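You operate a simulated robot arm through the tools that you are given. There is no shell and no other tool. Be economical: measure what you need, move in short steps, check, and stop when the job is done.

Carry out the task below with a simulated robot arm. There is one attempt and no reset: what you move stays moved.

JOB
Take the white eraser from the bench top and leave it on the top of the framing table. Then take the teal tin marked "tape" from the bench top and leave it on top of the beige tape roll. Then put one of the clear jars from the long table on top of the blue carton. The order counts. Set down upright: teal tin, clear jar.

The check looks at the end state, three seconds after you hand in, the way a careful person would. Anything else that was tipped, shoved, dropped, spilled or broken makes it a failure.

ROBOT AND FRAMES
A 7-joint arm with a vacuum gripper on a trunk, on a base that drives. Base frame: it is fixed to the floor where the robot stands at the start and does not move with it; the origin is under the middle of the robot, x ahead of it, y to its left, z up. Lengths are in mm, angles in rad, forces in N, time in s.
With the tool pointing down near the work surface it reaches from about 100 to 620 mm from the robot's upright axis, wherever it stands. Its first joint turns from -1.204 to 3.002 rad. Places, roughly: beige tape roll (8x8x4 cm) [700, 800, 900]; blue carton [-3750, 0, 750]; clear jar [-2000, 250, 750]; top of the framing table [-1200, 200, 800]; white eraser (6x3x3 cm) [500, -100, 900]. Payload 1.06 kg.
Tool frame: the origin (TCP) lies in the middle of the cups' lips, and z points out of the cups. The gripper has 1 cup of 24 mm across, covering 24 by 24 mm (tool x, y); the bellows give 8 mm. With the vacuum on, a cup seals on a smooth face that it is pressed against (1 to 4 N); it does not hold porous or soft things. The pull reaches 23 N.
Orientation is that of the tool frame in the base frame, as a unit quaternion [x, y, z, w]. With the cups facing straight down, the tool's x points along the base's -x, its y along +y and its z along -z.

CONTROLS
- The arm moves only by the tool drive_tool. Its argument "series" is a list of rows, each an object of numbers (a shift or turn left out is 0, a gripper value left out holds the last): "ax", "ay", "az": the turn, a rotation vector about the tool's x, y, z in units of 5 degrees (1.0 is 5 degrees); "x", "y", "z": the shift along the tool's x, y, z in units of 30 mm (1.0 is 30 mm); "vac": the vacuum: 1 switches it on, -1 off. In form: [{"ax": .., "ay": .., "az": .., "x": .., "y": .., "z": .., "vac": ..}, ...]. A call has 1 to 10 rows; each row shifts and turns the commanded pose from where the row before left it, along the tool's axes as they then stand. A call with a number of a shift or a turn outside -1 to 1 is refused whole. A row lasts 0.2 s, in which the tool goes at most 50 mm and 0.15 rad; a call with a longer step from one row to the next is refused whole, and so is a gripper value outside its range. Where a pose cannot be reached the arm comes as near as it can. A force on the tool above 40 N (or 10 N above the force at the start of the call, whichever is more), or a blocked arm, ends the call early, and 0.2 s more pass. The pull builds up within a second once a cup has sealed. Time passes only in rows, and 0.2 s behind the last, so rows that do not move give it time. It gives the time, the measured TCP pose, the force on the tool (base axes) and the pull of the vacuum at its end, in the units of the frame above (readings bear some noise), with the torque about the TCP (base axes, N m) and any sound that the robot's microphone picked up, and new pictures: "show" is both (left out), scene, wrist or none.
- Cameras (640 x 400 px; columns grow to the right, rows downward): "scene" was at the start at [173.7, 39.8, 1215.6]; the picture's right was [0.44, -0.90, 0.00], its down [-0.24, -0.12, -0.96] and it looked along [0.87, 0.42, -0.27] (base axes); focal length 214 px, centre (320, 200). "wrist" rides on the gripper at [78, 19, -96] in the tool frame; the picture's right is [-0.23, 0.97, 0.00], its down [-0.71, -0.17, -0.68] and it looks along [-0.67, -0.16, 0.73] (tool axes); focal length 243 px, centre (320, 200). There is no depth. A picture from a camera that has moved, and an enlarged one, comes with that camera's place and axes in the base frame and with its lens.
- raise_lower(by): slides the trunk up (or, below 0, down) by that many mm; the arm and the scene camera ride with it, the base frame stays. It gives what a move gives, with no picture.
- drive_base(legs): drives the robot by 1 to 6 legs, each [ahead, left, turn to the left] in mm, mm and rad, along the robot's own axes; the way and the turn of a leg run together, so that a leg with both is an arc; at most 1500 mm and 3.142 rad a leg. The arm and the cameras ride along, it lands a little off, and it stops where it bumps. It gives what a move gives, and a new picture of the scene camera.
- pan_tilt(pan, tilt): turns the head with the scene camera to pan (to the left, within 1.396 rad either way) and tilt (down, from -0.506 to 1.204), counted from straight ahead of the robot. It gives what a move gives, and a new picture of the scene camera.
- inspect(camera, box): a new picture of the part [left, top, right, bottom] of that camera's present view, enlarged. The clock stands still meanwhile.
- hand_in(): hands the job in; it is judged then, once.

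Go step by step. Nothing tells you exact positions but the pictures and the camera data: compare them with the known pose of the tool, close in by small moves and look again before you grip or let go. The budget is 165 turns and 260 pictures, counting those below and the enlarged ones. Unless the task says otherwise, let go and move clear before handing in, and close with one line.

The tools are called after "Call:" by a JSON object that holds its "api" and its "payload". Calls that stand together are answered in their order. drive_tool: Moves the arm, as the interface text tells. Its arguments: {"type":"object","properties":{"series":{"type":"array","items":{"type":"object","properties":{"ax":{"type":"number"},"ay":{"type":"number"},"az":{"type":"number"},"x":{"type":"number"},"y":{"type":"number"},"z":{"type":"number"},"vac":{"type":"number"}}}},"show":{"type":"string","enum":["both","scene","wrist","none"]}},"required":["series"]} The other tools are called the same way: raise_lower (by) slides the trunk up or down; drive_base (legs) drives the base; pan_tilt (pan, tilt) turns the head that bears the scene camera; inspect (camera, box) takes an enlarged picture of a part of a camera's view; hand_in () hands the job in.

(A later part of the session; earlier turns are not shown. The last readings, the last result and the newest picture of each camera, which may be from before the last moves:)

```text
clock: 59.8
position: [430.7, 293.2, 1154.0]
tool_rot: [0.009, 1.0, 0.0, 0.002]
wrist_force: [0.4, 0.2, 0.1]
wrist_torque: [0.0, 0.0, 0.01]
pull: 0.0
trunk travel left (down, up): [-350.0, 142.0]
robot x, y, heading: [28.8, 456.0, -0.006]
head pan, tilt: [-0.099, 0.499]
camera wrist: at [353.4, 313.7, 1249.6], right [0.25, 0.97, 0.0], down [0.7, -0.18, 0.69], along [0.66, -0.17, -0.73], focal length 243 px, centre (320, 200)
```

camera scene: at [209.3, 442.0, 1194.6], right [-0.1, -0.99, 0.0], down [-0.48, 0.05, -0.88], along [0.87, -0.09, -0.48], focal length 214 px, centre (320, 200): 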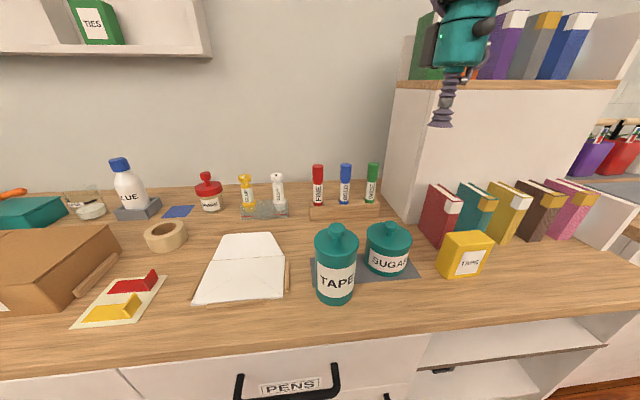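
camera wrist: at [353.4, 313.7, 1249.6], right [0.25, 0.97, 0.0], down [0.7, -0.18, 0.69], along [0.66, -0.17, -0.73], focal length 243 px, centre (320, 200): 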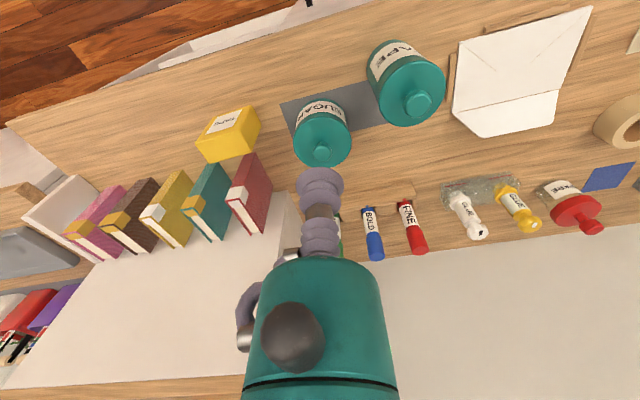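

The TAPE tin has a knob on its lid. I'll zoom in to see whether the knob top is wide and flat enough for the cup.

Call:
{"api": "inspect", "payload": {"camera": "wrist", "box": [340, 25, 484, 140]}}

Call:
{"api": "inspect", "payload": {"camera": "scene", "box": [280, 210, 430, 310]}}

```text
3.48 times, centred on (412, 82) of wrist
camera zoom: at [353.4, 313.7, 1249.6], right [0.25, 0.97, 0.0], down [0.7, -0.18, 0.69], along [0.66, -0.17, -0.73], focal length 844 px, centre (0, 609)
```

zoom: 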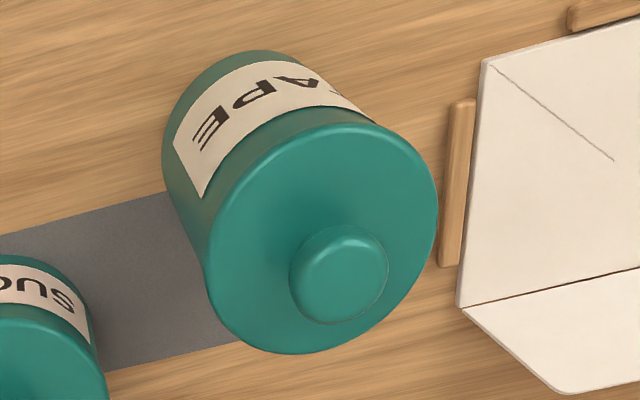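

```text
4.00 times, centred on (355, 260) of scene
camera zoom: at [209.0, 442.0, 1194.7], right [-0.1, -0.99, 0.0], down [-0.48, 0.05, -0.88], along [0.87, -0.09, -0.48], focal length 858 px, centre (180, -40)
```

zoom: 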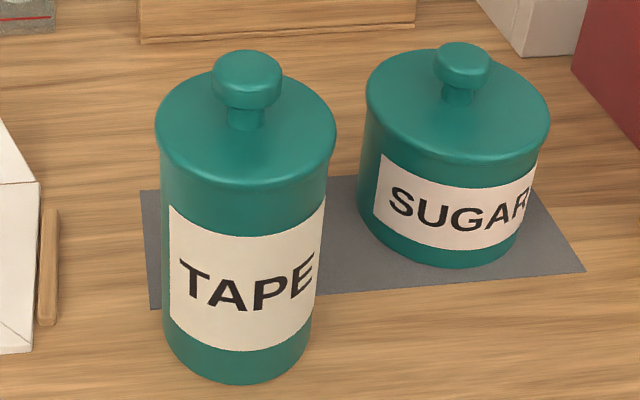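

The knob top is about [476, 388, 997] and looks about 30 mm wide with a flat top. I'll go above it at z ≈ 1050.

Call:
{"api": "drive_tool", "payload": {"series": [{"x": -0.5, "y": 1, "z": 0.5}, {"x": -0.5, "y": 1, "z": 0.5}, {"x": -0.5, "y": 1, "z": 1}, {"y": 0.17, "z": 1}, {"z": 0.5}, {}]}}

Call:
{"api": "inspect", "payload": {"camera": "wrist", "box": [240, 100, 400, 200]}}

Call:
{"api": "inspect", "payload": {"camera": "scene", "box": [260, 170, 420, 270]}}

```text
clock: 61.2
position: [478.7, 387.7, 1050.4]
tool_rot: [0.009, 1.0, 0.0, 0.002]
wrist_force: [-0.3, -0.9, -0.2]
wrist_torque: [0.0, -0.01, 0.03]
pull: 0.0
trunk travel left (down, up): [-350.0, 142.0]
robot x, y, heading: [27.7, 452.9, -0.004]
head pan, tilt: [-0.099, 0.499]
camera scene: at [208.9, 442.0, 1194.7], right [-0.1, -0.99, 0.0], down [-0.48, 0.05, -0.88], along [0.87, -0.09, -0.48], focal length 214 px, centre (320, 200)
camera wrist: at [400.9, 408.2, 1144.5], right [0.25, 0.97, 0.0], down [0.7, -0.18, 0.69], along [0.66, -0.17, -0.73], focal length 243 px, centre (320, 200)
```

scene: 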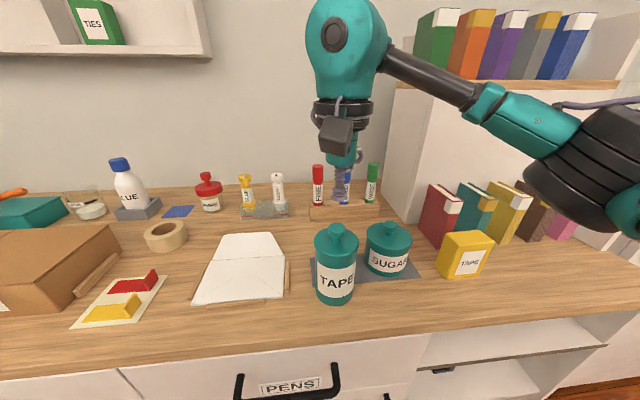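
wrist: 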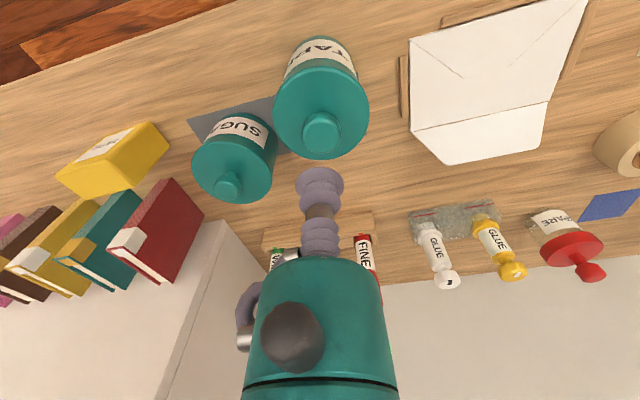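

```text
4.00 times, centred on (320, 150) of wrist
camera zoom: at [400.9, 408.2, 1144.5], right [0.25, 0.97, 0.0], down [0.7, -0.18, 0.69], along [0.66, -0.17, -0.73], focal length 970 px, centre (320, 400)
```

zoom: 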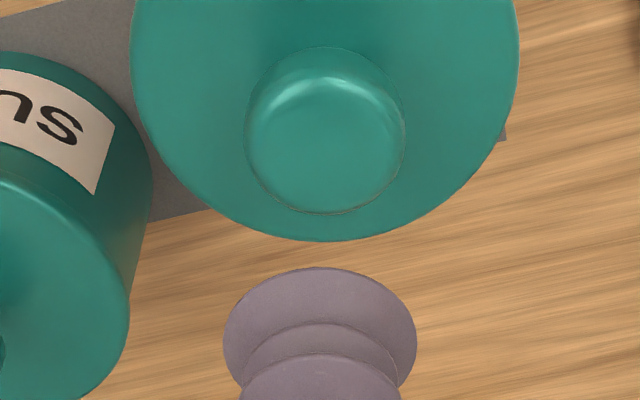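

```text
4.00 times, centred on (340, 220) of scene
camera zoom: at [208.9, 442.0, 1194.7], right [-0.1, -0.99, 0.0], down [-0.48, 0.05, -0.88], along [0.87, -0.09, -0.48], focal length 858 px, centre (240, 120)
```

zoom: 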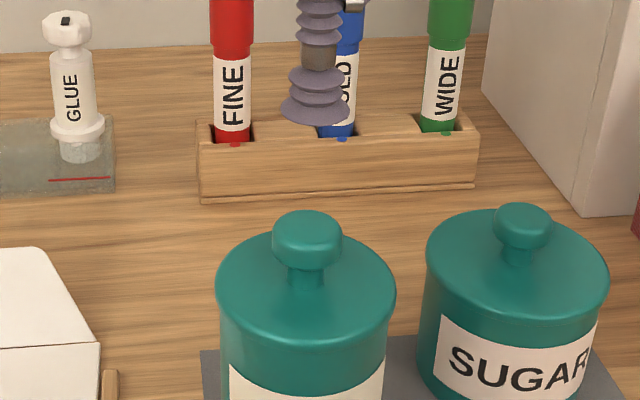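

I'm nearly centred over the knob. I'll make a small correction and descend to z ≈ 1012.

Call:
{"api": "drive_tool", "payload": {"series": [{"x": 0.04, "y": 0.05, "z": 0.6}, {"z": 0.65}, {}], "show": "none"}}

Call:
{"api": "inspect", "payload": {"camera": "wrist", "box": [240, 120, 400, 220]}}

Call:
{"api": "inspect", "payload": {"camera": "scene", "box": [280, 190, 400, 265]}}

```text
clock: 62.0
position: [476.8, 389.5, 1011.0]
tool_rot: [0.009, 1.0, 0.0, 0.002]
wrist_force: [-0.3, 0.9, -0.1]
wrist_torque: [-0.05, 0.01, -0.01]
pull: 0.0
trunk travel left (down, up): [-350.0, 142.0]
robot x, y, heading: [29.0, 451.7, -0.005]
head pan, tilt: [-0.099, 0.499]
```

```text
4.00 times, centred on (320, 170) of wrist
camera zoom: at [398.8, 409.9, 1106.2], right [0.25, 0.97, 0.0], down [0.7, -0.18, 0.69], along [0.66, -0.17, -0.73], focal length 970 px, centre (320, 320)
```

zoom: 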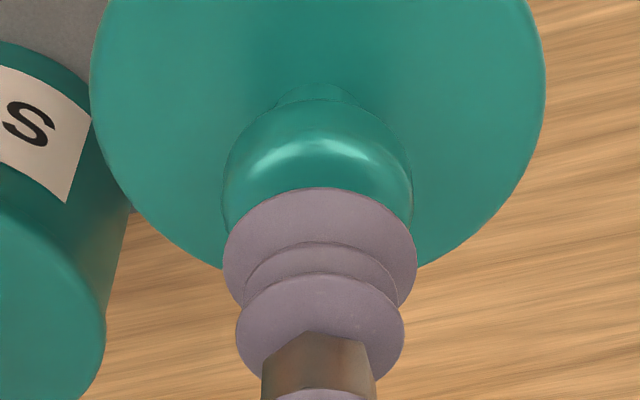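

```text
5.33 times, centred on (340, 228) of scene
camera zoom: at [208.9, 442.0, 1194.7], right [-0.1, -0.99, 0.0], down [-0.48, 0.05, -0.88], along [0.87, -0.09, -0.48], focal length 1144 px, centre (213, 53)
```

zoom: 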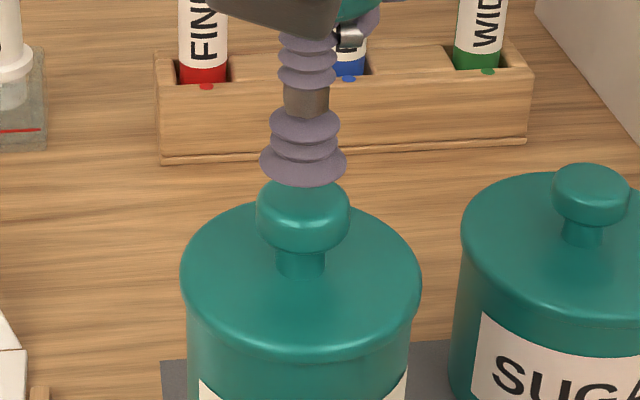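

The cup lines up with the knob in both views. I'll turn on the vacuum and press down lightly.

Call:
{"api": "drive_tool", "payload": {"series": [{"z": 0.3, "vac": 1}, {"z": 0.13}, {}, {}], "show": "none"}}

Call:
{"api": "inspect", "payload": {"camera": "scene", "box": [280, 190, 400, 265]}}

```text
clock: 63.0
position: [476.5, 389.6, 998.3]
tool_rot: [0.01, 1.0, 0.001, 0.002]
wrist_force: [0.4, -1.1, -1.3]
wrist_torque: [-0.03, 0.01, 0.03]
pull: 23.1
trunk travel left (down, up): [-350.0, 142.0]
robot x, y, heading: [27.6, 452.5, -0.006]
head pan, tilt: [-0.099, 0.499]
```

```text
5.33 times, centred on (340, 228) of scene
camera zoom: at [209.0, 442.0, 1194.7], right [-0.1, -0.99, 0.0], down [-0.48, 0.05, -0.88], along [0.87, -0.09, -0.48], focal length 1144 px, centre (213, 53)
```

zoom: 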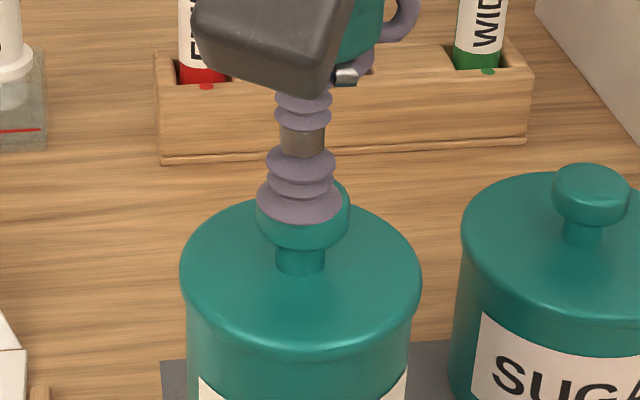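

Sealed with the full 23 N pull. I'll lift gently first to see whether the whole tin comes up.

Call:
{"api": "drive_tool", "payload": {"series": [{"z": -0.3}, {"z": -0.5}, {"z": -0.5}, {}], "show": "scene"}}

```text
clock: 64.0
position: [477.5, 388.8, 1037.6]
tool_rot: [0.01, 1.0, 0.0, 0.001]
wrist_force: [-0.4, 0.4, -1.5]
wrist_torque: [-0.02, -0.01, 0.01]
pull: 22.7
trunk travel left (down, up): [-350.0, 142.0]
robot x, y, heading: [24.9, 454.8, -0.003]
head pan, tilt: [-0.099, 0.499]
camera scene: at [209.0, 442.0, 1194.7], right [-0.1, -0.99, 0.0], down [-0.48, 0.05, -0.88], along [0.87, -0.09, -0.48], focal length 214 px, centre (320, 200)
```

scene: 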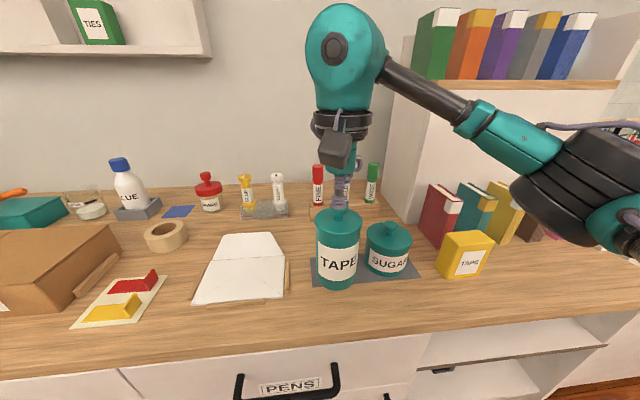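

The whole tin comes up cleanly and is light. I'll lift to z ≈ 1180 and then move the base left and slightly forward toward the tape roll.

Call:
{"api": "drive_tool", "payload": {"series": [{"z": -1}, {"z": -1}, {"z": -1}, {"z": -1}, {"z": -0.8}, {}], "show": "none"}}

Call:
{"api": "drive_base", "payload": {"legs": [[0, 260, 0], [40, 0, 0]]}}

Call:
{"api": "drive_tool", "payload": {"series": [{}], "show": "wrist"}}

```text
clock: 65.4
position: [477.9, 389.3, 1184.6]
tool_rot: [0.009, 1.0, 0.0, 0.002]
wrist_force: [-0.2, -0.1, -1.4]
wrist_torque: [0.04, 0.0, -0.06]
pull: 23.3
trunk travel left (down, up): [-350.0, 142.0]
robot x, y, heading: [32.4, 454.8, -0.007]
head pan, tilt: [-0.099, 0.499]
```

```text
clock: 67.7
position: [520.5, 644.4, 1183.6]
tool_rot: [0.013, 1.0, 0.0, 0.001]
wrist_force: [1.3, -0.1, -0.9]
wrist_torque: [-0.05, 0.02, 0.0]
pull: 23.0
trunk travel left (down, up): [-350.0, 142.0]
robot x, y, heading: [68.9, 709.6, -0.013]
head pan, tilt: [-0.099, 0.499]
camera scene: at [252.5, 698.2, 1194.5], right [-0.11, -0.99, 0.0], down [-0.48, 0.05, -0.88], along [0.87, -0.1, -0.48], focal length 214 px, centre (320, 200)
```

scene: 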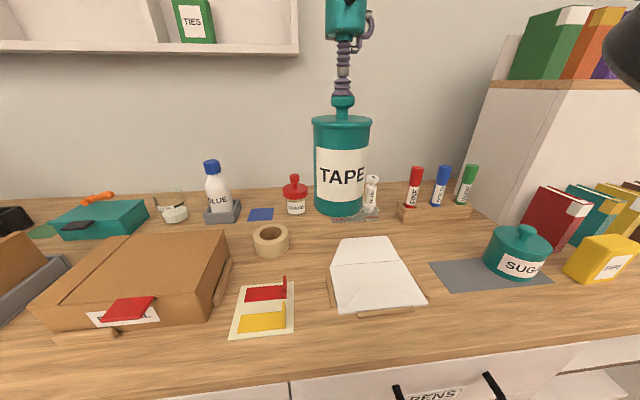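

```text
clock: 68.1
position: [519.8, 643.8, 1183.8]
tool_rot: [0.013, 1.0, 0.0, 0.001]
wrist_force: [0.2, -0.2, -1.2]
wrist_torque: [0.02, 0.0, 0.0]
pull: 22.9
trunk travel left (down, up): [-350.0, 142.0]
robot x, y, heading: [72.3, 706.7, -0.009]
head pan, tilt: [-0.099, 0.499]
camera wrist: at [442.2, 665.3, 1278.3], right [0.26, 0.97, 0.0], down [0.7, -0.19, 0.69], along [0.66, -0.18, -0.73], focal length 243 px, centre (320, 200)
```

wrist: 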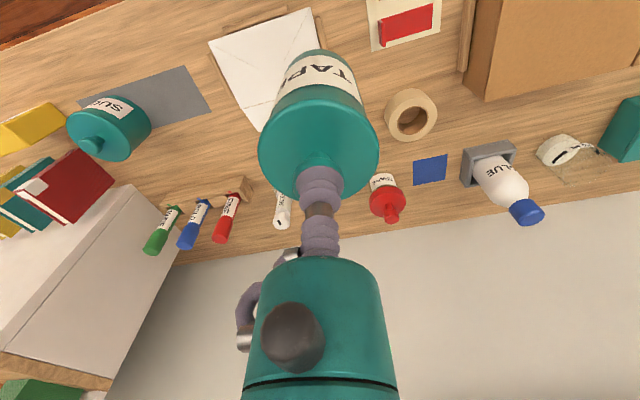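

Let me zoom on the tape roll in both cameras to locate its top.

Call:
{"api": "inspect", "payload": {"camera": "scene", "box": [230, 210, 310, 260]}}

Call:
{"api": "inspect", "payload": {"camera": "wrist", "box": [370, 80, 450, 150]}}

```text
8.00 times, centred on (270, 235) of scene
camera zoom: at [251.8, 698.2, 1194.6], right [-0.11, -0.99, 0.0], down [-0.48, 0.05, -0.88], along [0.87, -0.1, -0.48], focal length 1716 px, centre (720, -80)
```

zoom: 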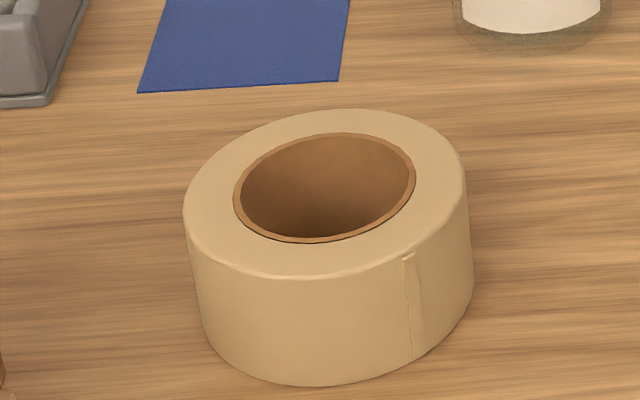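

```text
5.71 times, centred on (410, 115) of wrist
camera zoom: at [442.2, 665.3, 1278.3], right [0.26, 0.97, 0.0], down [0.7, -0.19, 0.69], along [0.66, -0.18, -0.73], focal length 1386 px, centre (-194, 686)
```

zoom: 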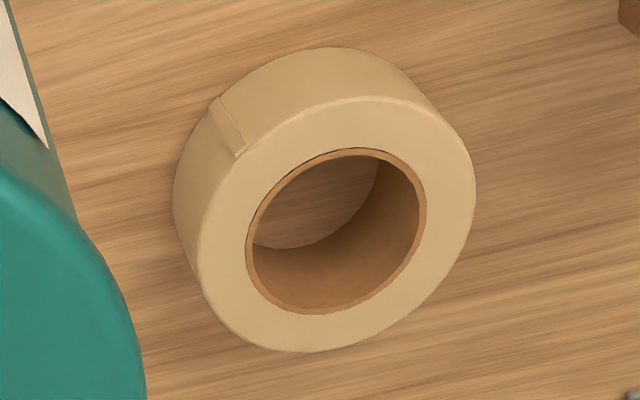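

The roll's top centre is about [649, 764, 895], and the shelf is at x ≈ 990, well clear. I'll carry the tin over the roll at the present height.

Call:
{"api": "drive_tool", "payload": {"series": [{"x": -0.84, "y": 0.83}, {"x": -0.84, "y": 0.83}, {"x": -0.84, "y": 0.83}, {"x": -0.84, "y": 0.83}, {"x": -0.84, "y": 0.83}, {"z": 0.9}, {"z": 0.9}, {}]}}

Call:
{"api": "inspect", "payload": {"camera": "scene", "box": [190, 140, 350, 260]}}

```text
clock: 69.9
position: [581.2, 702.1, 1128.9]
tool_rot: [0.014, 1.0, 0.0, 0.002]
wrist_force: [-1.3, -0.2, -1.7]
wrist_torque: [0.0, 0.01, 0.01]
pull: 23.2
out of reach, approached as far as the arm can: row 3, 4, 5
trunk travel left (down, up): [-350.0, 142.0]
robot x, y, heading: [73.4, 714.0, -0.012]
head pan, tilt: [-0.099, 0.499]
camera scene: at [251.6, 698.3, 1194.7], right [-0.11, -0.99, 0.0], down [-0.48, 0.05, -0.88], along [0.87, -0.1, -0.48], focal length 214 px, centre (320, 200)
camera wrist: at [503.6, 723.1, 1223.1], right [0.26, 0.97, 0.0], down [0.7, -0.19, 0.69], along [0.66, -0.18, -0.73], focal length 243 px, centre (320, 200)
```

scene: 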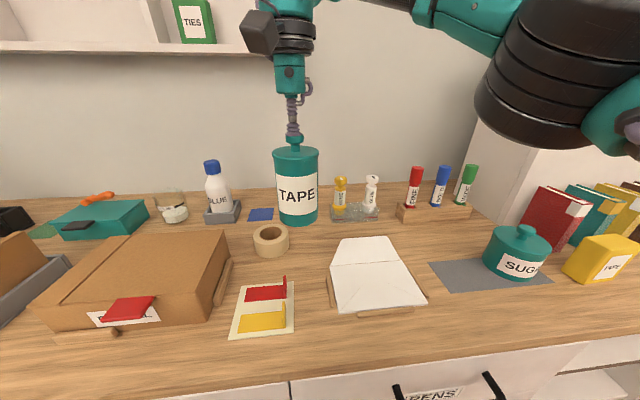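
wrist: 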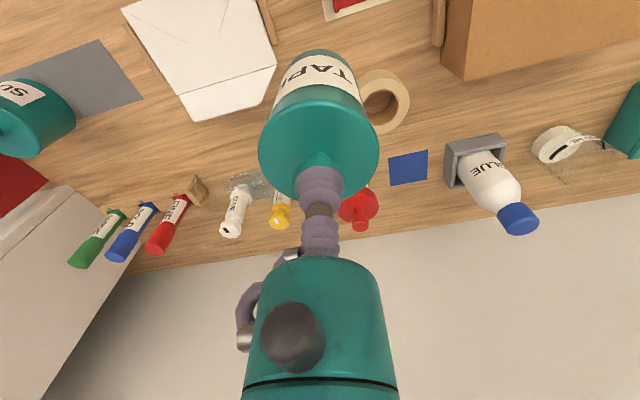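

```text
3.33 times, centred on (270, 200) of scene
camera zoom: at [251.6, 698.3, 1194.7], right [-0.11, -0.99, 0.0], down [-0.48, 0.05, -0.88], along [0.87, -0.1, -0.48], focal length 715 px, centre (487, 200)
```

zoom: 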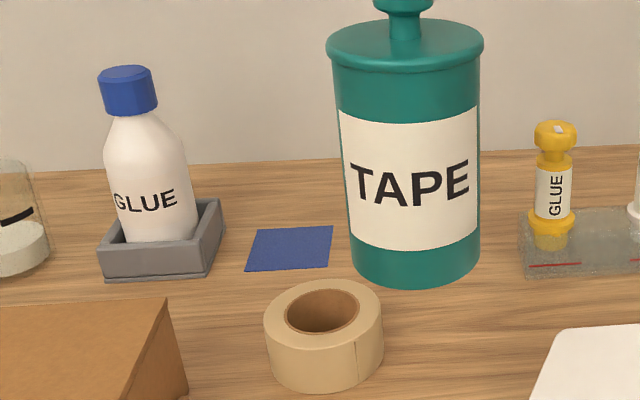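

At this height the reach is a little short. I'll raise the trunk by 110 mm so the arm works lower relative to its shoulder, then extend.

Call:
{"api": "raise_lower", "payload": {"by": 110}}

Call:
{"api": "drive_tool", "payload": {"series": [{"z": 1}, {"z": 1}, {"z": 0.8}, {"x": -0.55, "y": 0.53}, {"x": -0.55, "y": 0.53}, {"x": -0.55, "y": 0.53}, {"x": -0.55, "y": 0.53}, {}]}}

```text
clock: 71.4
position: [582.4, 700.6, 1237.4]
tool_rot: [0.013, 1.0, 0.0, 0.001]
wrist_force: [-0.1, 0.3, -1.8]
wrist_torque: [0.01, -0.03, 0.0]
pull: 22.8
trunk travel left (down, up): [-460.0, 32.0]
robot x, y, heading: [67.1, 707.8, -0.014]
head pan, tilt: [-0.099, 0.499]
```

```text
clock: 73.2
position: [615.2, 731.0, 1156.4]
tool_rot: [0.013, 1.0, 0.0, 0.001]
wrist_force: [-0.3, -0.5, -1.1]
wrist_torque: [-0.03, 0.01, -0.04]
pull: 22.9
out of reach, approached as far as the arm can: row 6, 7
trunk travel left (down, up): [-460.0, 32.0]
robot x, y, heading: [73.4, 714.3, -0.011]
head pan, tilt: [-0.099, 0.499]
camera scene: at [197.4, 698.8, 1319.0], right [-0.11, -0.99, 0.0], down [-0.48, 0.05, -0.88], along [0.87, -0.1, -0.48], focal length 214 px, centre (320, 200)
camera wrist: at [538.4, 752.7, 1250.6], right [0.26, 0.97, 0.0], down [0.7, -0.19, 0.69], along [0.66, -0.18, -0.73], focal length 243 px, centre (320, 200)
```

scene: 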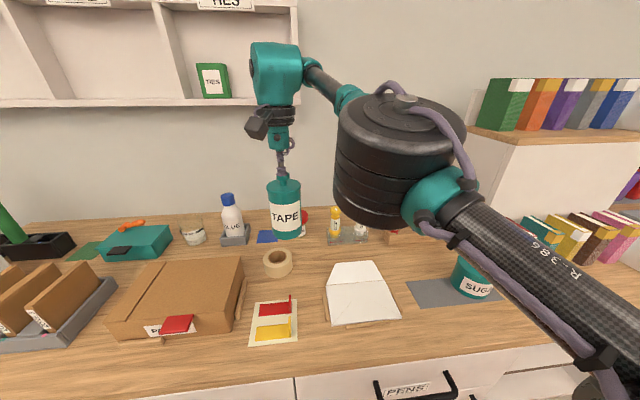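
wrist: 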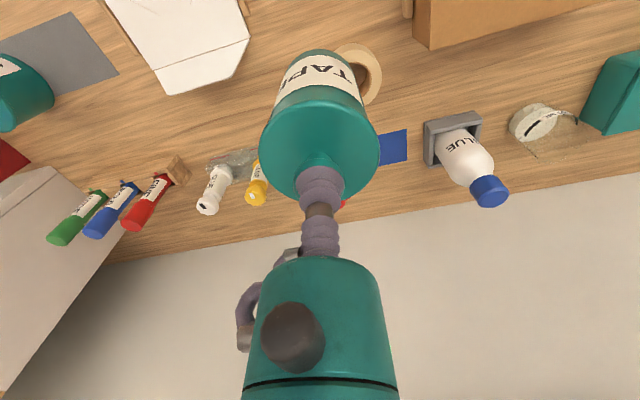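

I'll shift the base left by 33 mm for the sideways part. Then I'll lower the tin a bit and extend forward.

Call:
{"api": "drive_base", "payload": {"legs": [[0, 33, 0]]}}

Call:
{"api": "drive_tool", "payload": {"series": [{"z": 0.9}, {"z": 0.9}, {"x": -0.4}, {"x": -0.4}, {"x": -0.3}, {}]}}

Call:
{"api": "inspect", "payload": {"camera": "scene", "box": [190, 160, 350, 280]}}

```text
clock: 74.0
position: [615.6, 765.0, 1156.0]
tool_rot: [0.013, 1.0, -0.001, 0.002]
wrist_force: [0.2, 0.4, -2.1]
wrist_torque: [0.0, -0.02, -0.04]
pull: 23.0
trunk travel left (down, up): [-460.0, 32.0]
robot x, y, heading: [70.7, 739.4, -0.015]
head pan, tilt: [-0.099, 0.499]
camera scene: at [197.7, 732.5, 1319.1], right [-0.11, -0.99, 0.0], down [-0.48, 0.05, -0.88], along [0.87, -0.1, -0.48], focal length 214 px, centre (320, 200)
```

scene: 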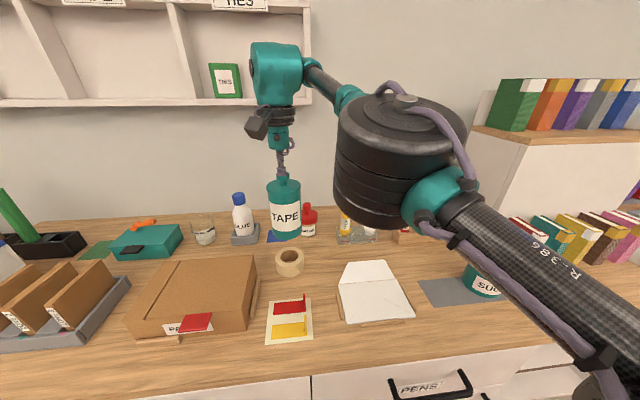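

```text
clock: 75.4
position: [627.7, 763.7, 1101.1]
tool_rot: [0.013, 1.0, 0.0, 0.002]
wrist_force: [0.3, 0.2, -1.1]
wrist_torque: [0.0, 0.01, -0.02]
pull: 23.3
out of reach, approached as far as the arm can: row 4, 5
trunk travel left (down, up): [-460.0, 32.0]
robot x, y, heading: [72.9, 740.6, -0.013]
head pan, tilt: [-0.099, 0.499]
camera scene: at [197.7, 731.3, 1319.1], right [-0.11, -0.99, 0.0], down [-0.48, 0.05, -0.88], along [0.87, -0.1, -0.48], focal length 214 px, centre (320, 200)
camera wrist: at [550.4, 784.9, 1196.7], right [0.26, 0.97, 0.0], down [0.7, -0.19, 0.69], along [0.66, -0.18, -0.73], focal length 243 px, centre (320, 200)
```

scene: 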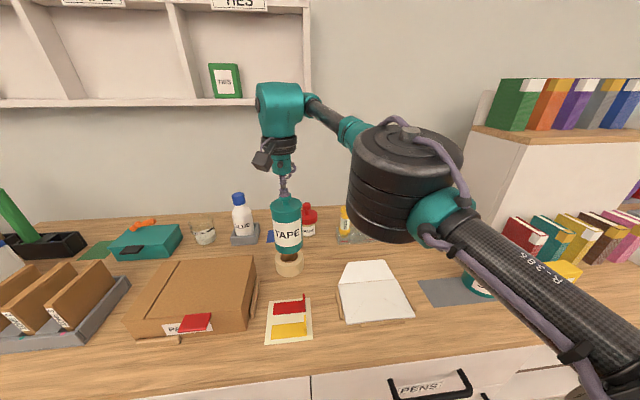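
wrist: 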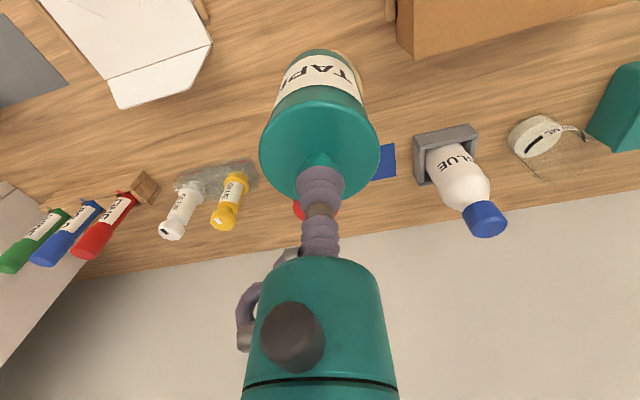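

```text
3.33 times, centred on (270, 220) of scene
camera zoom: at [197.7, 731.3, 1319.1], right [-0.11, -0.99, 0.0], down [-0.48, 0.05, -0.88], along [0.87, -0.1, -0.48], focal length 715 px, centre (487, 133)
```

zoom: 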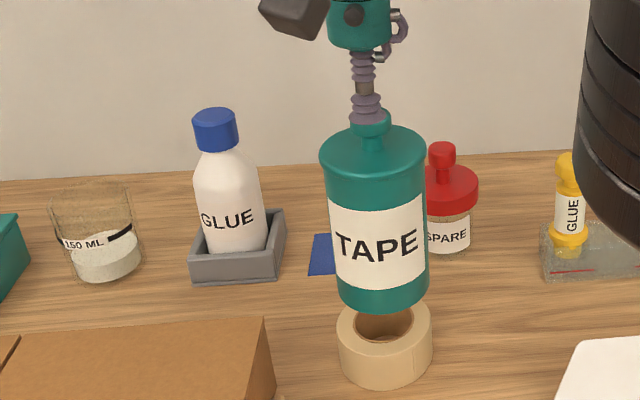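

The roll's centre is confirmed at [648, 764] and I'm 20 mm short in x. I'll raise the trunk another 30 mm, lower the tool to match, and extend.

Call:
{"api": "raise_lower", "payload": {"by": 30}}

Call:
{"api": "drive_tool", "payload": {"series": [{"z": 1}, {"z": 0.9}, {"x": -0.25}, {"x": -0.25}, {"x": -0.22}, {}]}}

Call:
{"api": "inspect", "payload": {"camera": "scene", "box": [210, 180, 370, 300]}}

```text
clock: 76.2
position: [611.4, 763.6, 1186.6]
tool_rot: [0.013, 0.998, 0.0, 0.056]
wrist_force: [-0.1, -0.5, -2.5]
wrist_torque: [0.0, 0.02, 0.0]
pull: 23.0
trunk travel left (down, up): [-490.0, 2.0]
robot x, y, heading: [70.3, 743.8, -0.009]
head pan, tilt: [-0.099, 0.499]
```

```text
clock: 77.6
position: [624.7, 763.9, 1131.6]
tool_rot: [0.013, 0.998, 0.001, 0.056]
wrist_force: [0.1, 0.3, -1.8]
wrist_torque: [0.0, 0.01, -0.01]
pull: 23.5
out of reach, approached as far as the arm can: row 4, 5
trunk travel left (down, up): [-490.0, 2.0]
robot x, y, heading: [73.2, 743.8, -0.011]
head pan, tilt: [-0.099, 0.499]
camera scene: at [164.9, 731.7, 1349.5], right [-0.11, -0.99, 0.0], down [-0.48, 0.05, -0.88], along [0.87, -0.1, -0.48], focal length 214 px, centre (320, 200)
camera wrist: at [537.9, 786.1, 1217.2], right [0.26, 0.97, 0.03], down [0.62, -0.19, 0.76], along [0.74, -0.18, -0.65], focal length 243 px, centre (320, 200)
```

scene: 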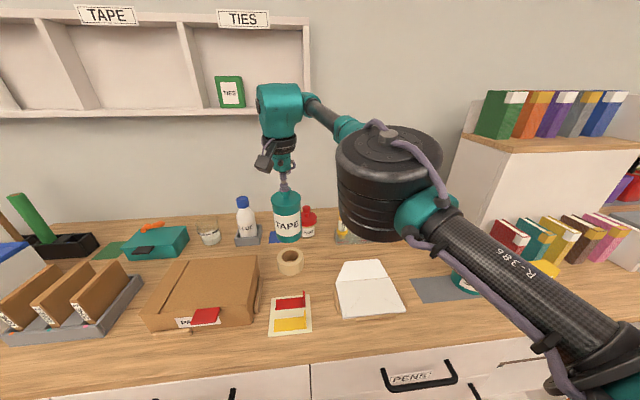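
wrist: 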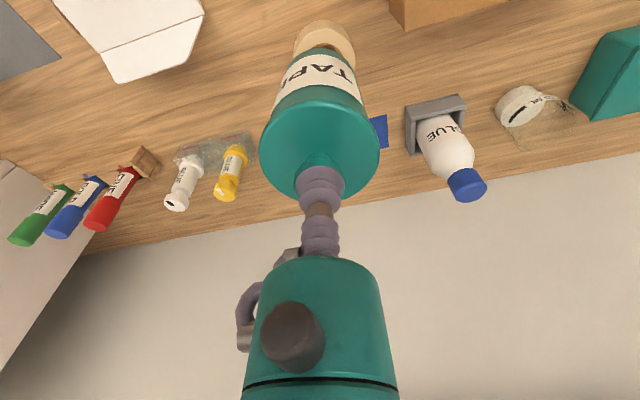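

```text
3.33 times, centred on (290, 240) of scene
camera zoom: at [164.9, 731.7, 1349.5], right [-0.11, -0.99, 0.0], down [-0.48, 0.05, -0.88], along [0.87, -0.1, -0.48], focal length 715 px, centre (420, 67)
```

zoom: 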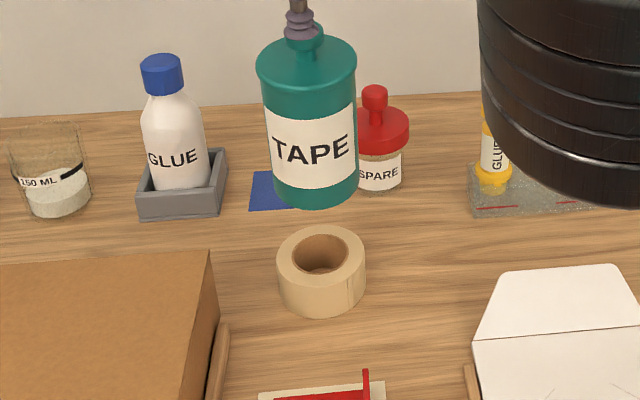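

Raising the trunk turns out to lean it backward, which shortens the reach, and it tilted the tool. I'll lower it by 60 mm, straighten the tool, and nudge the base forward slightly.

Call:
{"api": "raise_lower", "payload": {"by": -50}}

Call:
{"api": "drive_base", "payload": {"legs": [[20, 0, 0]]}}

Call:
{"api": "drive_tool", "payload": {"series": [{"ay": 0.64}, {"ay": 0.64}, {}], "show": "wrist"}}

```text
clock: 78.5
position: [625.2, 764.2, 1082.7]
tool_rot: [0.014, 0.998, 0.0, 0.057]
wrist_force: [0.0, 0.3, -1.6]
wrist_torque: [-0.03, 0.04, 0.0]
pull: 23.0
trunk travel left (down, up): [-440.0, 52.0]
robot x, y, heading: [71.4, 744.1, -0.016]
head pan, tilt: [-0.099, 0.499]
```

```text
clock: 79.3
position: [646.0, 764.6, 1082.0]
tool_rot: [0.013, 0.998, 0.0, 0.056]
wrist_force: [0.7, -1.0, -2.4]
wrist_torque: [-0.01, 0.05, 0.01]
pull: 23.3
trunk travel left (down, up): [-440.0, 52.0]
robot x, y, heading: [93.2, 743.1, -0.015]
head pan, tilt: [-0.099, 0.499]
camera scene: at [235.1, 730.9, 1295.6], right [-0.11, -0.99, 0.0], down [-0.48, 0.05, -0.88], along [0.87, -0.1, -0.48], focal length 214 px, centre (320, 200)
```

scene: 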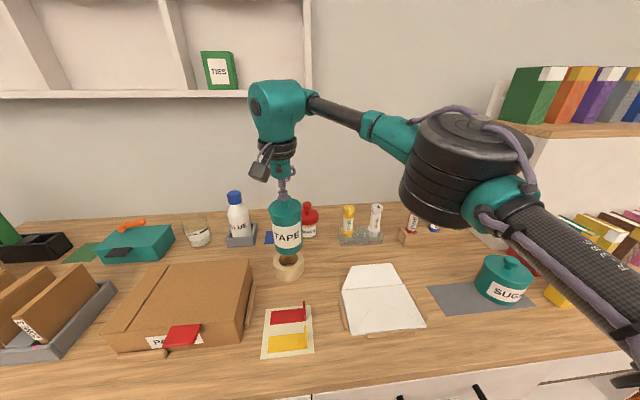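

```text
clock: 80.1
position: [644.5, 764.4, 1081.7]
tool_rot: [0.013, 1.0, 0.001, 0.0]
wrist_force: [-0.9, 0.1, -1.9]
wrist_torque: [0.01, 0.02, 0.0]
pull: 23.1
trunk travel left (down, up): [-440.0, 52.0]
robot x, y, heading: [93.7, 742.1, -0.013]
head pan, tilt: [-0.099, 0.499]
camera wrist: at [567.2, 784.7, 1177.0], right [0.26, 0.97, 0.0], down [0.7, -0.19, 0.68], along [0.66, -0.18, -0.73], focal length 243 px, centre (320, 200)
```

wrist: 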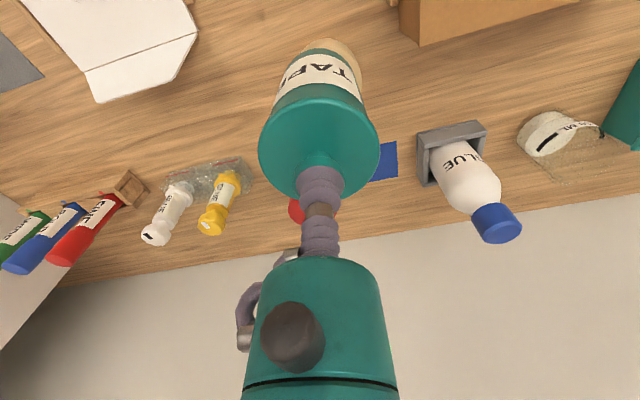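

The tool is upright and almost over the roll. I'll correct x by 4 mm, lower to about 1055, and check the alignment.

Call:
{"api": "drive_tool", "payload": {"series": [{"x": -0.13, "z": 0.5}, {"z": 0.4}, {}], "show": "wrist"}}

Call:
{"api": "inspect", "payload": {"camera": "scene", "box": [230, 190, 350, 290]}}

```text
clock: 80.9
position: [647.8, 763.4, 1055.1]
tool_rot: [0.013, 1.0, 0.0, 0.0]
wrist_force: [0.4, 0.2, -1.5]
wrist_torque: [-0.01, 0.02, -0.02]
pull: 23.3
trunk travel left (down, up): [-440.0, 52.0]
robot x, y, heading: [94.8, 742.6, -0.011]
head pan, tilt: [-0.099, 0.499]
camera wrist: at [570.9, 784.9, 1150.1], right [0.26, 0.97, 0.0], down [0.7, -0.19, 0.69], along [0.66, -0.18, -0.73], focal length 243 px, centre (320, 200)
```

wrist: 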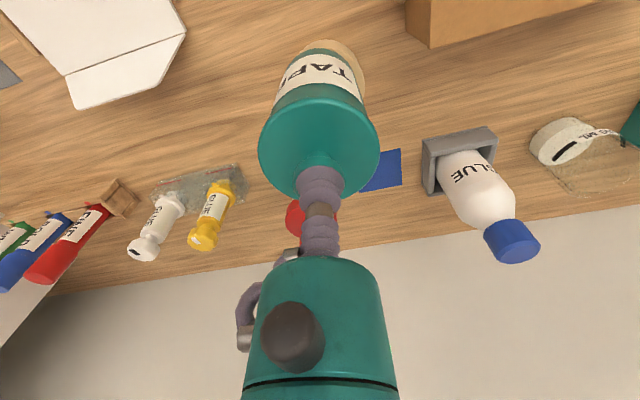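

```text
4.00 times, centred on (290, 240) of scene
camera zoom: at [234.0, 731.0, 1295.8], right [-0.11, -0.99, 0.0], down [-0.48, 0.05, -0.88], along [0.87, -0.1, -0.48], focal length 858 px, centre (440, 40)
```

zoom: 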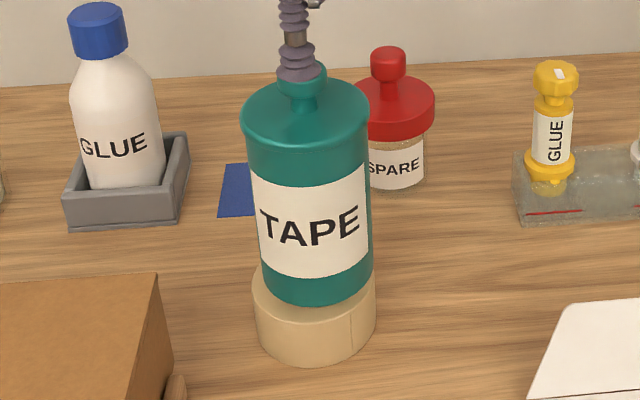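

It's a little above the roll still. Let me enlarge the wrist view to compare the roll's outline with the tin's.

Call:
{"api": "inspect", "payload": {"camera": "wrist", "box": [250, 25, 394, 115]}}

```text
4.44 times, centred on (322, 70) of wrist
camera zoom: at [570.9, 784.9, 1150.1], right [0.26, 0.97, 0.0], down [0.7, -0.19, 0.69], along [0.66, -0.18, -0.73], focal length 1078 px, centre (311, 778)
```

zoom: 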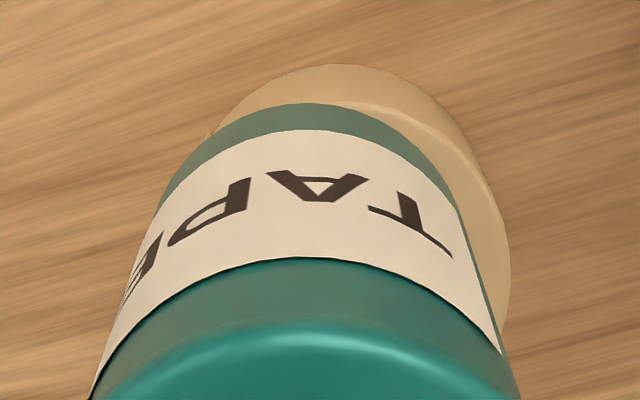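

Comparing outlines, the roll's centre is nearer [661, 768] with its top at z ≈ 885; the bench is at about 845. I'll shift +13 mm in x and +4.5 mm in y and re-check.

Call:
{"api": "drive_tool", "payload": {"series": [{"x": -0.43, "y": 0.16}, {"z": 0.2}, {}], "show": "none"}}

Call:
{"api": "inspect", "payload": {"camera": "wrist", "box": [250, 25, 394, 115]}}

Call:
{"api": "inspect", "payload": {"camera": "scene", "box": [230, 190, 350, 290]}}

```text
clock: 81.7
position: [662.3, 767.6, 1049.4]
tool_rot: [0.013, 1.0, 0.001, 0.001]
wrist_force: [0.3, 0.3, -1.3]
wrist_torque: [0.0, -0.03, -0.03]
pull: 23.5
trunk travel left (down, up): [-440.0, 52.0]
robot x, y, heading: [93.4, 744.4, -0.008]
head pan, tilt: [-0.099, 0.499]
```

```text
4.44 times, centred on (322, 70) of wrist
camera zoom: at [584.9, 788.9, 1144.8], right [0.26, 0.97, 0.0], down [0.7, -0.19, 0.69], along [0.66, -0.18, -0.73], focal length 1078 px, centre (311, 778)
```

zoom: 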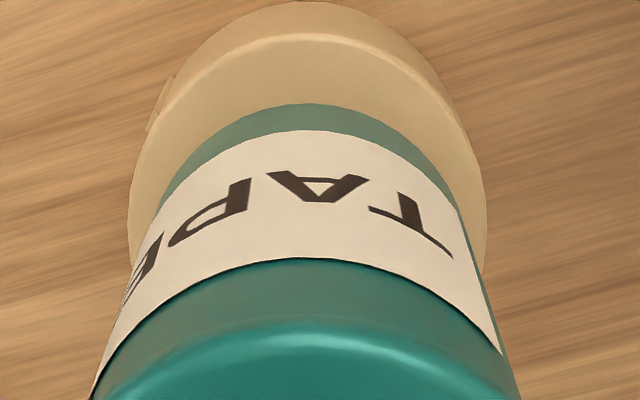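

```text
4.00 times, centred on (290, 240) of scene
camera zoom: at [234.0, 731.1, 1295.8], right [-0.11, -0.99, 0.0], down [-0.48, 0.05, -0.88], along [0.87, -0.1, -0.48], focal length 858 px, centre (440, 40)
```

zoom: 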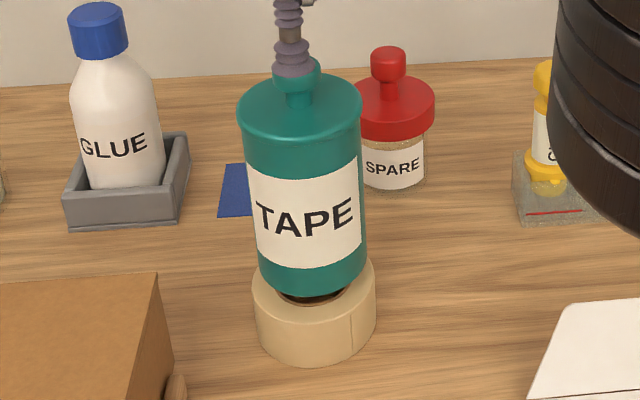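

The outlines are now concentric in the wrist view. I'll lower slowly toward contact near z ≈ 1037.

Call:
{"api": "drive_tool", "payload": {"series": [{"z": 0.15}, {"z": 0.12}, {}], "show": "none"}}

Call:
{"api": "inspect", "payload": {"camera": "wrist", "box": [250, 25, 394, 115]}}

Call:
{"api": "inspect", "payload": {"camera": "scene", "box": [230, 190, 350, 290]}}

```text
clock: 82.5
position: [663.0, 768.6, 1040.9]
tool_rot: [0.013, 1.0, 0.001, 0.0]
wrist_force: [0.1, 0.2, -2.1]
wrist_torque: [-0.03, 0.02, -0.01]
pull: 23.2
trunk travel left (down, up): [-440.0, 52.0]
robot x, y, heading: [93.5, 744.9, -0.011]
head pan, tilt: [-0.099, 0.499]
```

```text
4.44 times, centred on (322, 70) of wrist
camera zoom: at [584.8, 789.2, 1136.4], right [0.26, 0.97, 0.0], down [0.7, -0.19, 0.69], along [0.66, -0.18, -0.73], focal length 1078 px, centre (311, 778)
```

zoom: 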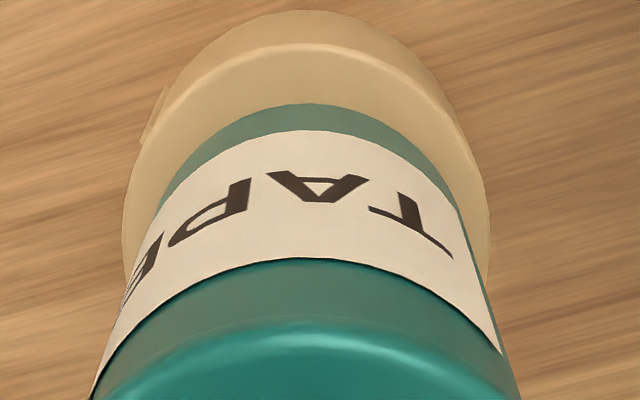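

```text
4.00 times, centred on (290, 240) of scene
camera zoom: at [234.0, 730.9, 1295.7], right [-0.11, -0.99, 0.0], down [-0.48, 0.05, -0.88], along [0.87, -0.1, -0.48], focal length 858 px, centre (440, 40)
```

zoom: 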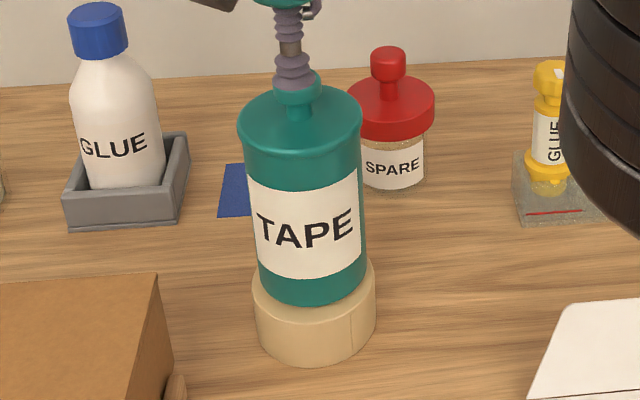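

I want a closer look at the contact line between tin and roll.

Call:
{"api": "inspect", "payload": {"camera": "scene", "box": [285, 250, 335, 285]}}

```text
11.43 times, centred on (310, 268) of scene
camera zoom: at [234.0, 730.9, 1295.7], right [-0.11, -0.99, 0.0], down [-0.48, 0.05, -0.88], along [0.87, -0.1, -0.48], focal length 2451 px, centre (434, -571)
```

zoom: 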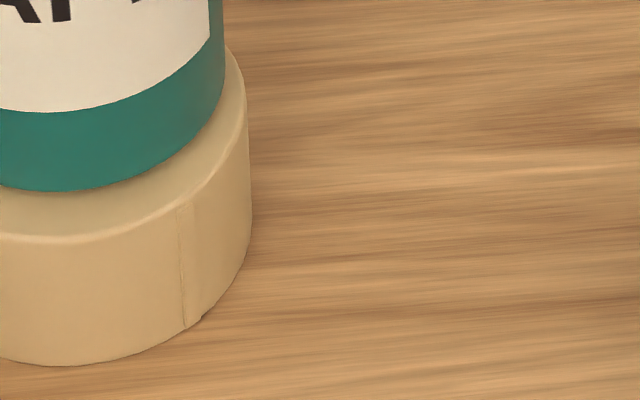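

The tin seems about 5–6 mm too far back relative to the roll. I'll shift it by -5 mm in x and +1 mm in y.

Call:
{"api": "drive_tool", "payload": {"series": [{"x": 0.18, "y": 0.04}, {}], "show": "none"}}

Call:
{"api": "inspect", "payload": {"camera": "wrist", "box": [250, 25, 394, 115]}}

Call:
{"api": "inspect", "payload": {"camera": "scene", "box": [280, 245, 335, 285]}}

```text
clock: 83.1
position: [656.8, 769.9, 1041.0]
tool_rot: [0.013, 1.0, 0.001, 0.0]
wrist_force: [0.2, -0.4, -2.7]
wrist_torque: [-0.02, -0.01, 0.01]
pull: 23.0
trunk travel left (down, up): [-440.0, 52.0]
robot x, y, heading: [86.4, 738.5, -0.017]
head pan, tilt: [-0.099, 0.499]
```

```text
4.44 times, centred on (322, 70) of wrist
camera zoom: at [579.4, 791.0, 1136.9], right [0.26, 0.97, 0.0], down [0.7, -0.19, 0.69], along [0.66, -0.18, -0.73], focal length 1078 px, centre (311, 778)
```

zoom: 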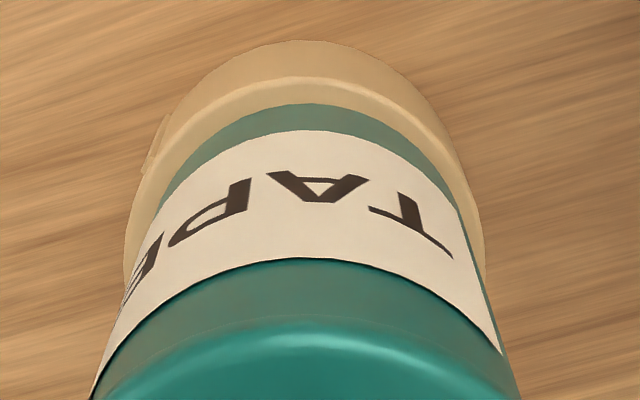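

```text
10.00 times, centred on (308, 265) of scene
camera zoom: at [234.0, 731.0, 1295.7], right [-0.11, -0.99, 0.0], down [-0.48, 0.05, -0.88], along [0.87, -0.1, -0.48], focal length 2145 px, centre (445, -450)
```

zoom: 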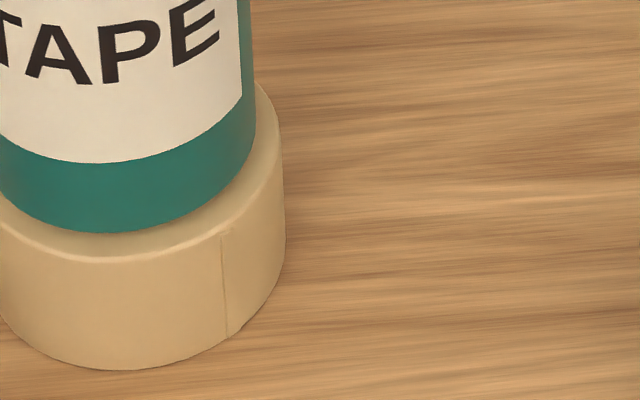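

Alignment looks good now, within a couple of mm. I'll lower in fine steps until I feel contact.

Call:
{"api": "drive_tool", "payload": {"series": [{"x": -0.05, "z": 0.1}, {"z": 0.07}, {}], "show": "none"}}

```text
clock: 83.9
position: [656.9, 769.7, 1036.7]
tool_rot: [0.013, 1.0, 0.0, 0.001]
wrist_force: [-0.1, -0.2, 4.0]
wrist_torque: [-0.01, -0.02, 0.0]
pull: 23.1
trunk travel left (down, up): [-440.0, 52.0]
robot x, y, heading: [90.3, 742.4, -0.012]
head pan, tilt: [-0.099, 0.499]
```

Contact, with about 6 N of weight now taken by the roll. I'll check both views before releasing.

Call:
{"api": "inspect", "payload": {"camera": "scene", "box": [230, 190, 350, 290]}}

Call:
{"api": "inspect", "payload": {"camera": "wrist", "box": [250, 25, 394, 115]}}

```text
4.00 times, centred on (290, 240) of scene
camera zoom: at [233.5, 731.0, 1295.9], right [-0.11, -0.99, 0.0], down [-0.48, 0.05, -0.88], along [0.87, -0.1, -0.48], focal length 858 px, centre (440, 40)
```

zoom: 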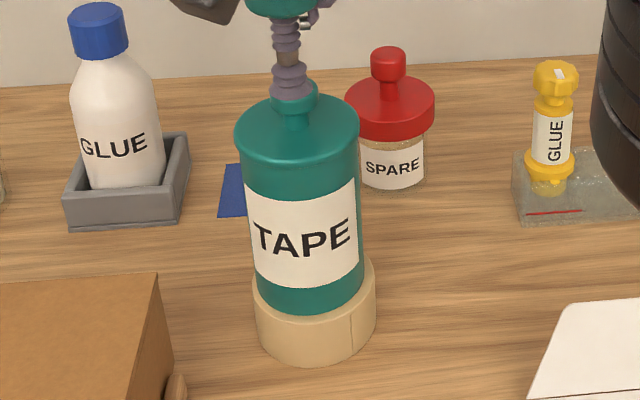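

```text
4.44 times, centred on (322, 70) of wrist
camera zoom: at [580.4, 791.0, 1132.5], right [0.26, 0.97, 0.0], down [0.7, -0.19, 0.69], along [0.66, -0.18, -0.73], focal length 1078 px, centre (311, 778)
```

zoom: 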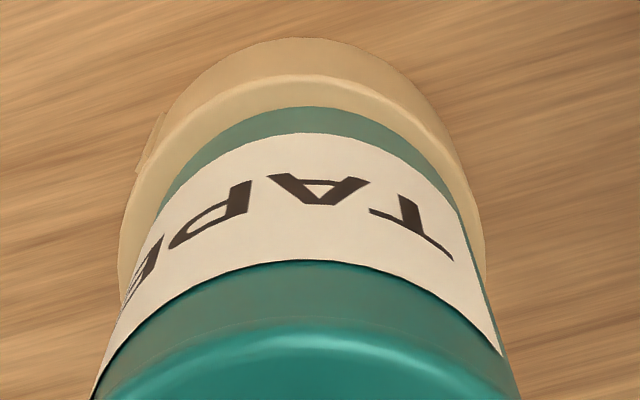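

The tin sits on the roll, upright and within about 3 mm of centre. I'll release and rise slowly.

Call:
{"api": "drive_tool", "payload": {"series": [{"vac": -1}, {}, {}, {}, {}, {}], "show": "none"}}

Call:
{"api": "drive_tool", "payload": {"series": [{"z": -0.15}, {"z": -0.3}, {"z": -0.6}, {"z": -0.8}, {"z": -0.8}], "show": "scene"}}

```text
clock: 85.3
position: [657.1, 769.5, 1037.6]
tool_rot: [0.013, 1.0, 0.001, 0.0]
wrist_force: [-0.1, 0.7, -0.6]
wrist_torque: [-0.03, 0.01, 0.01]
pull: 0.1
trunk travel left (down, up): [-440.0, 52.0]
robot x, y, heading: [92.3, 739.6, -0.009]
head pan, tilt: [-0.099, 0.499]
```

```text
clock: 86.5
position: [643.7, 765.9, 1105.9]
tool_rot: [0.013, 1.0, 0.002, -0.001]
wrist_force: [0.1, 0.4, -0.5]
wrist_torque: [-0.01, -0.01, 0.01]
pull: 0.0
out of reach, approached as far as the arm can: row 5
trunk travel left (down, up): [-440.0, 52.0]
robot x, y, heading: [94.5, 741.5, -0.01]
head pan, tilt: [-0.099, 0.499]
camera scene: at [233.8, 729.5, 1295.8], right [-0.11, -0.99, 0.0], down [-0.48, 0.05, -0.88], along [0.87, -0.1, -0.48], focal length 214 px, centre (320, 200)
```

scene: 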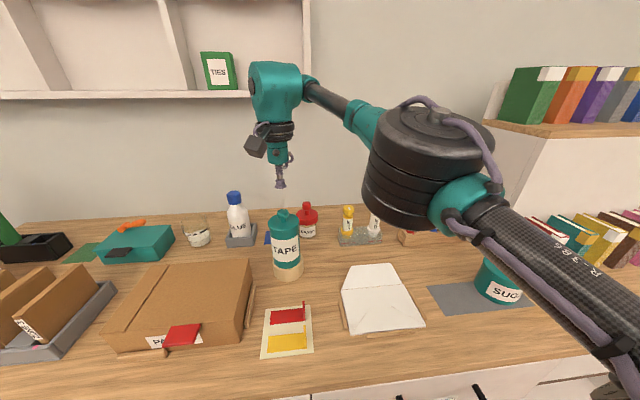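

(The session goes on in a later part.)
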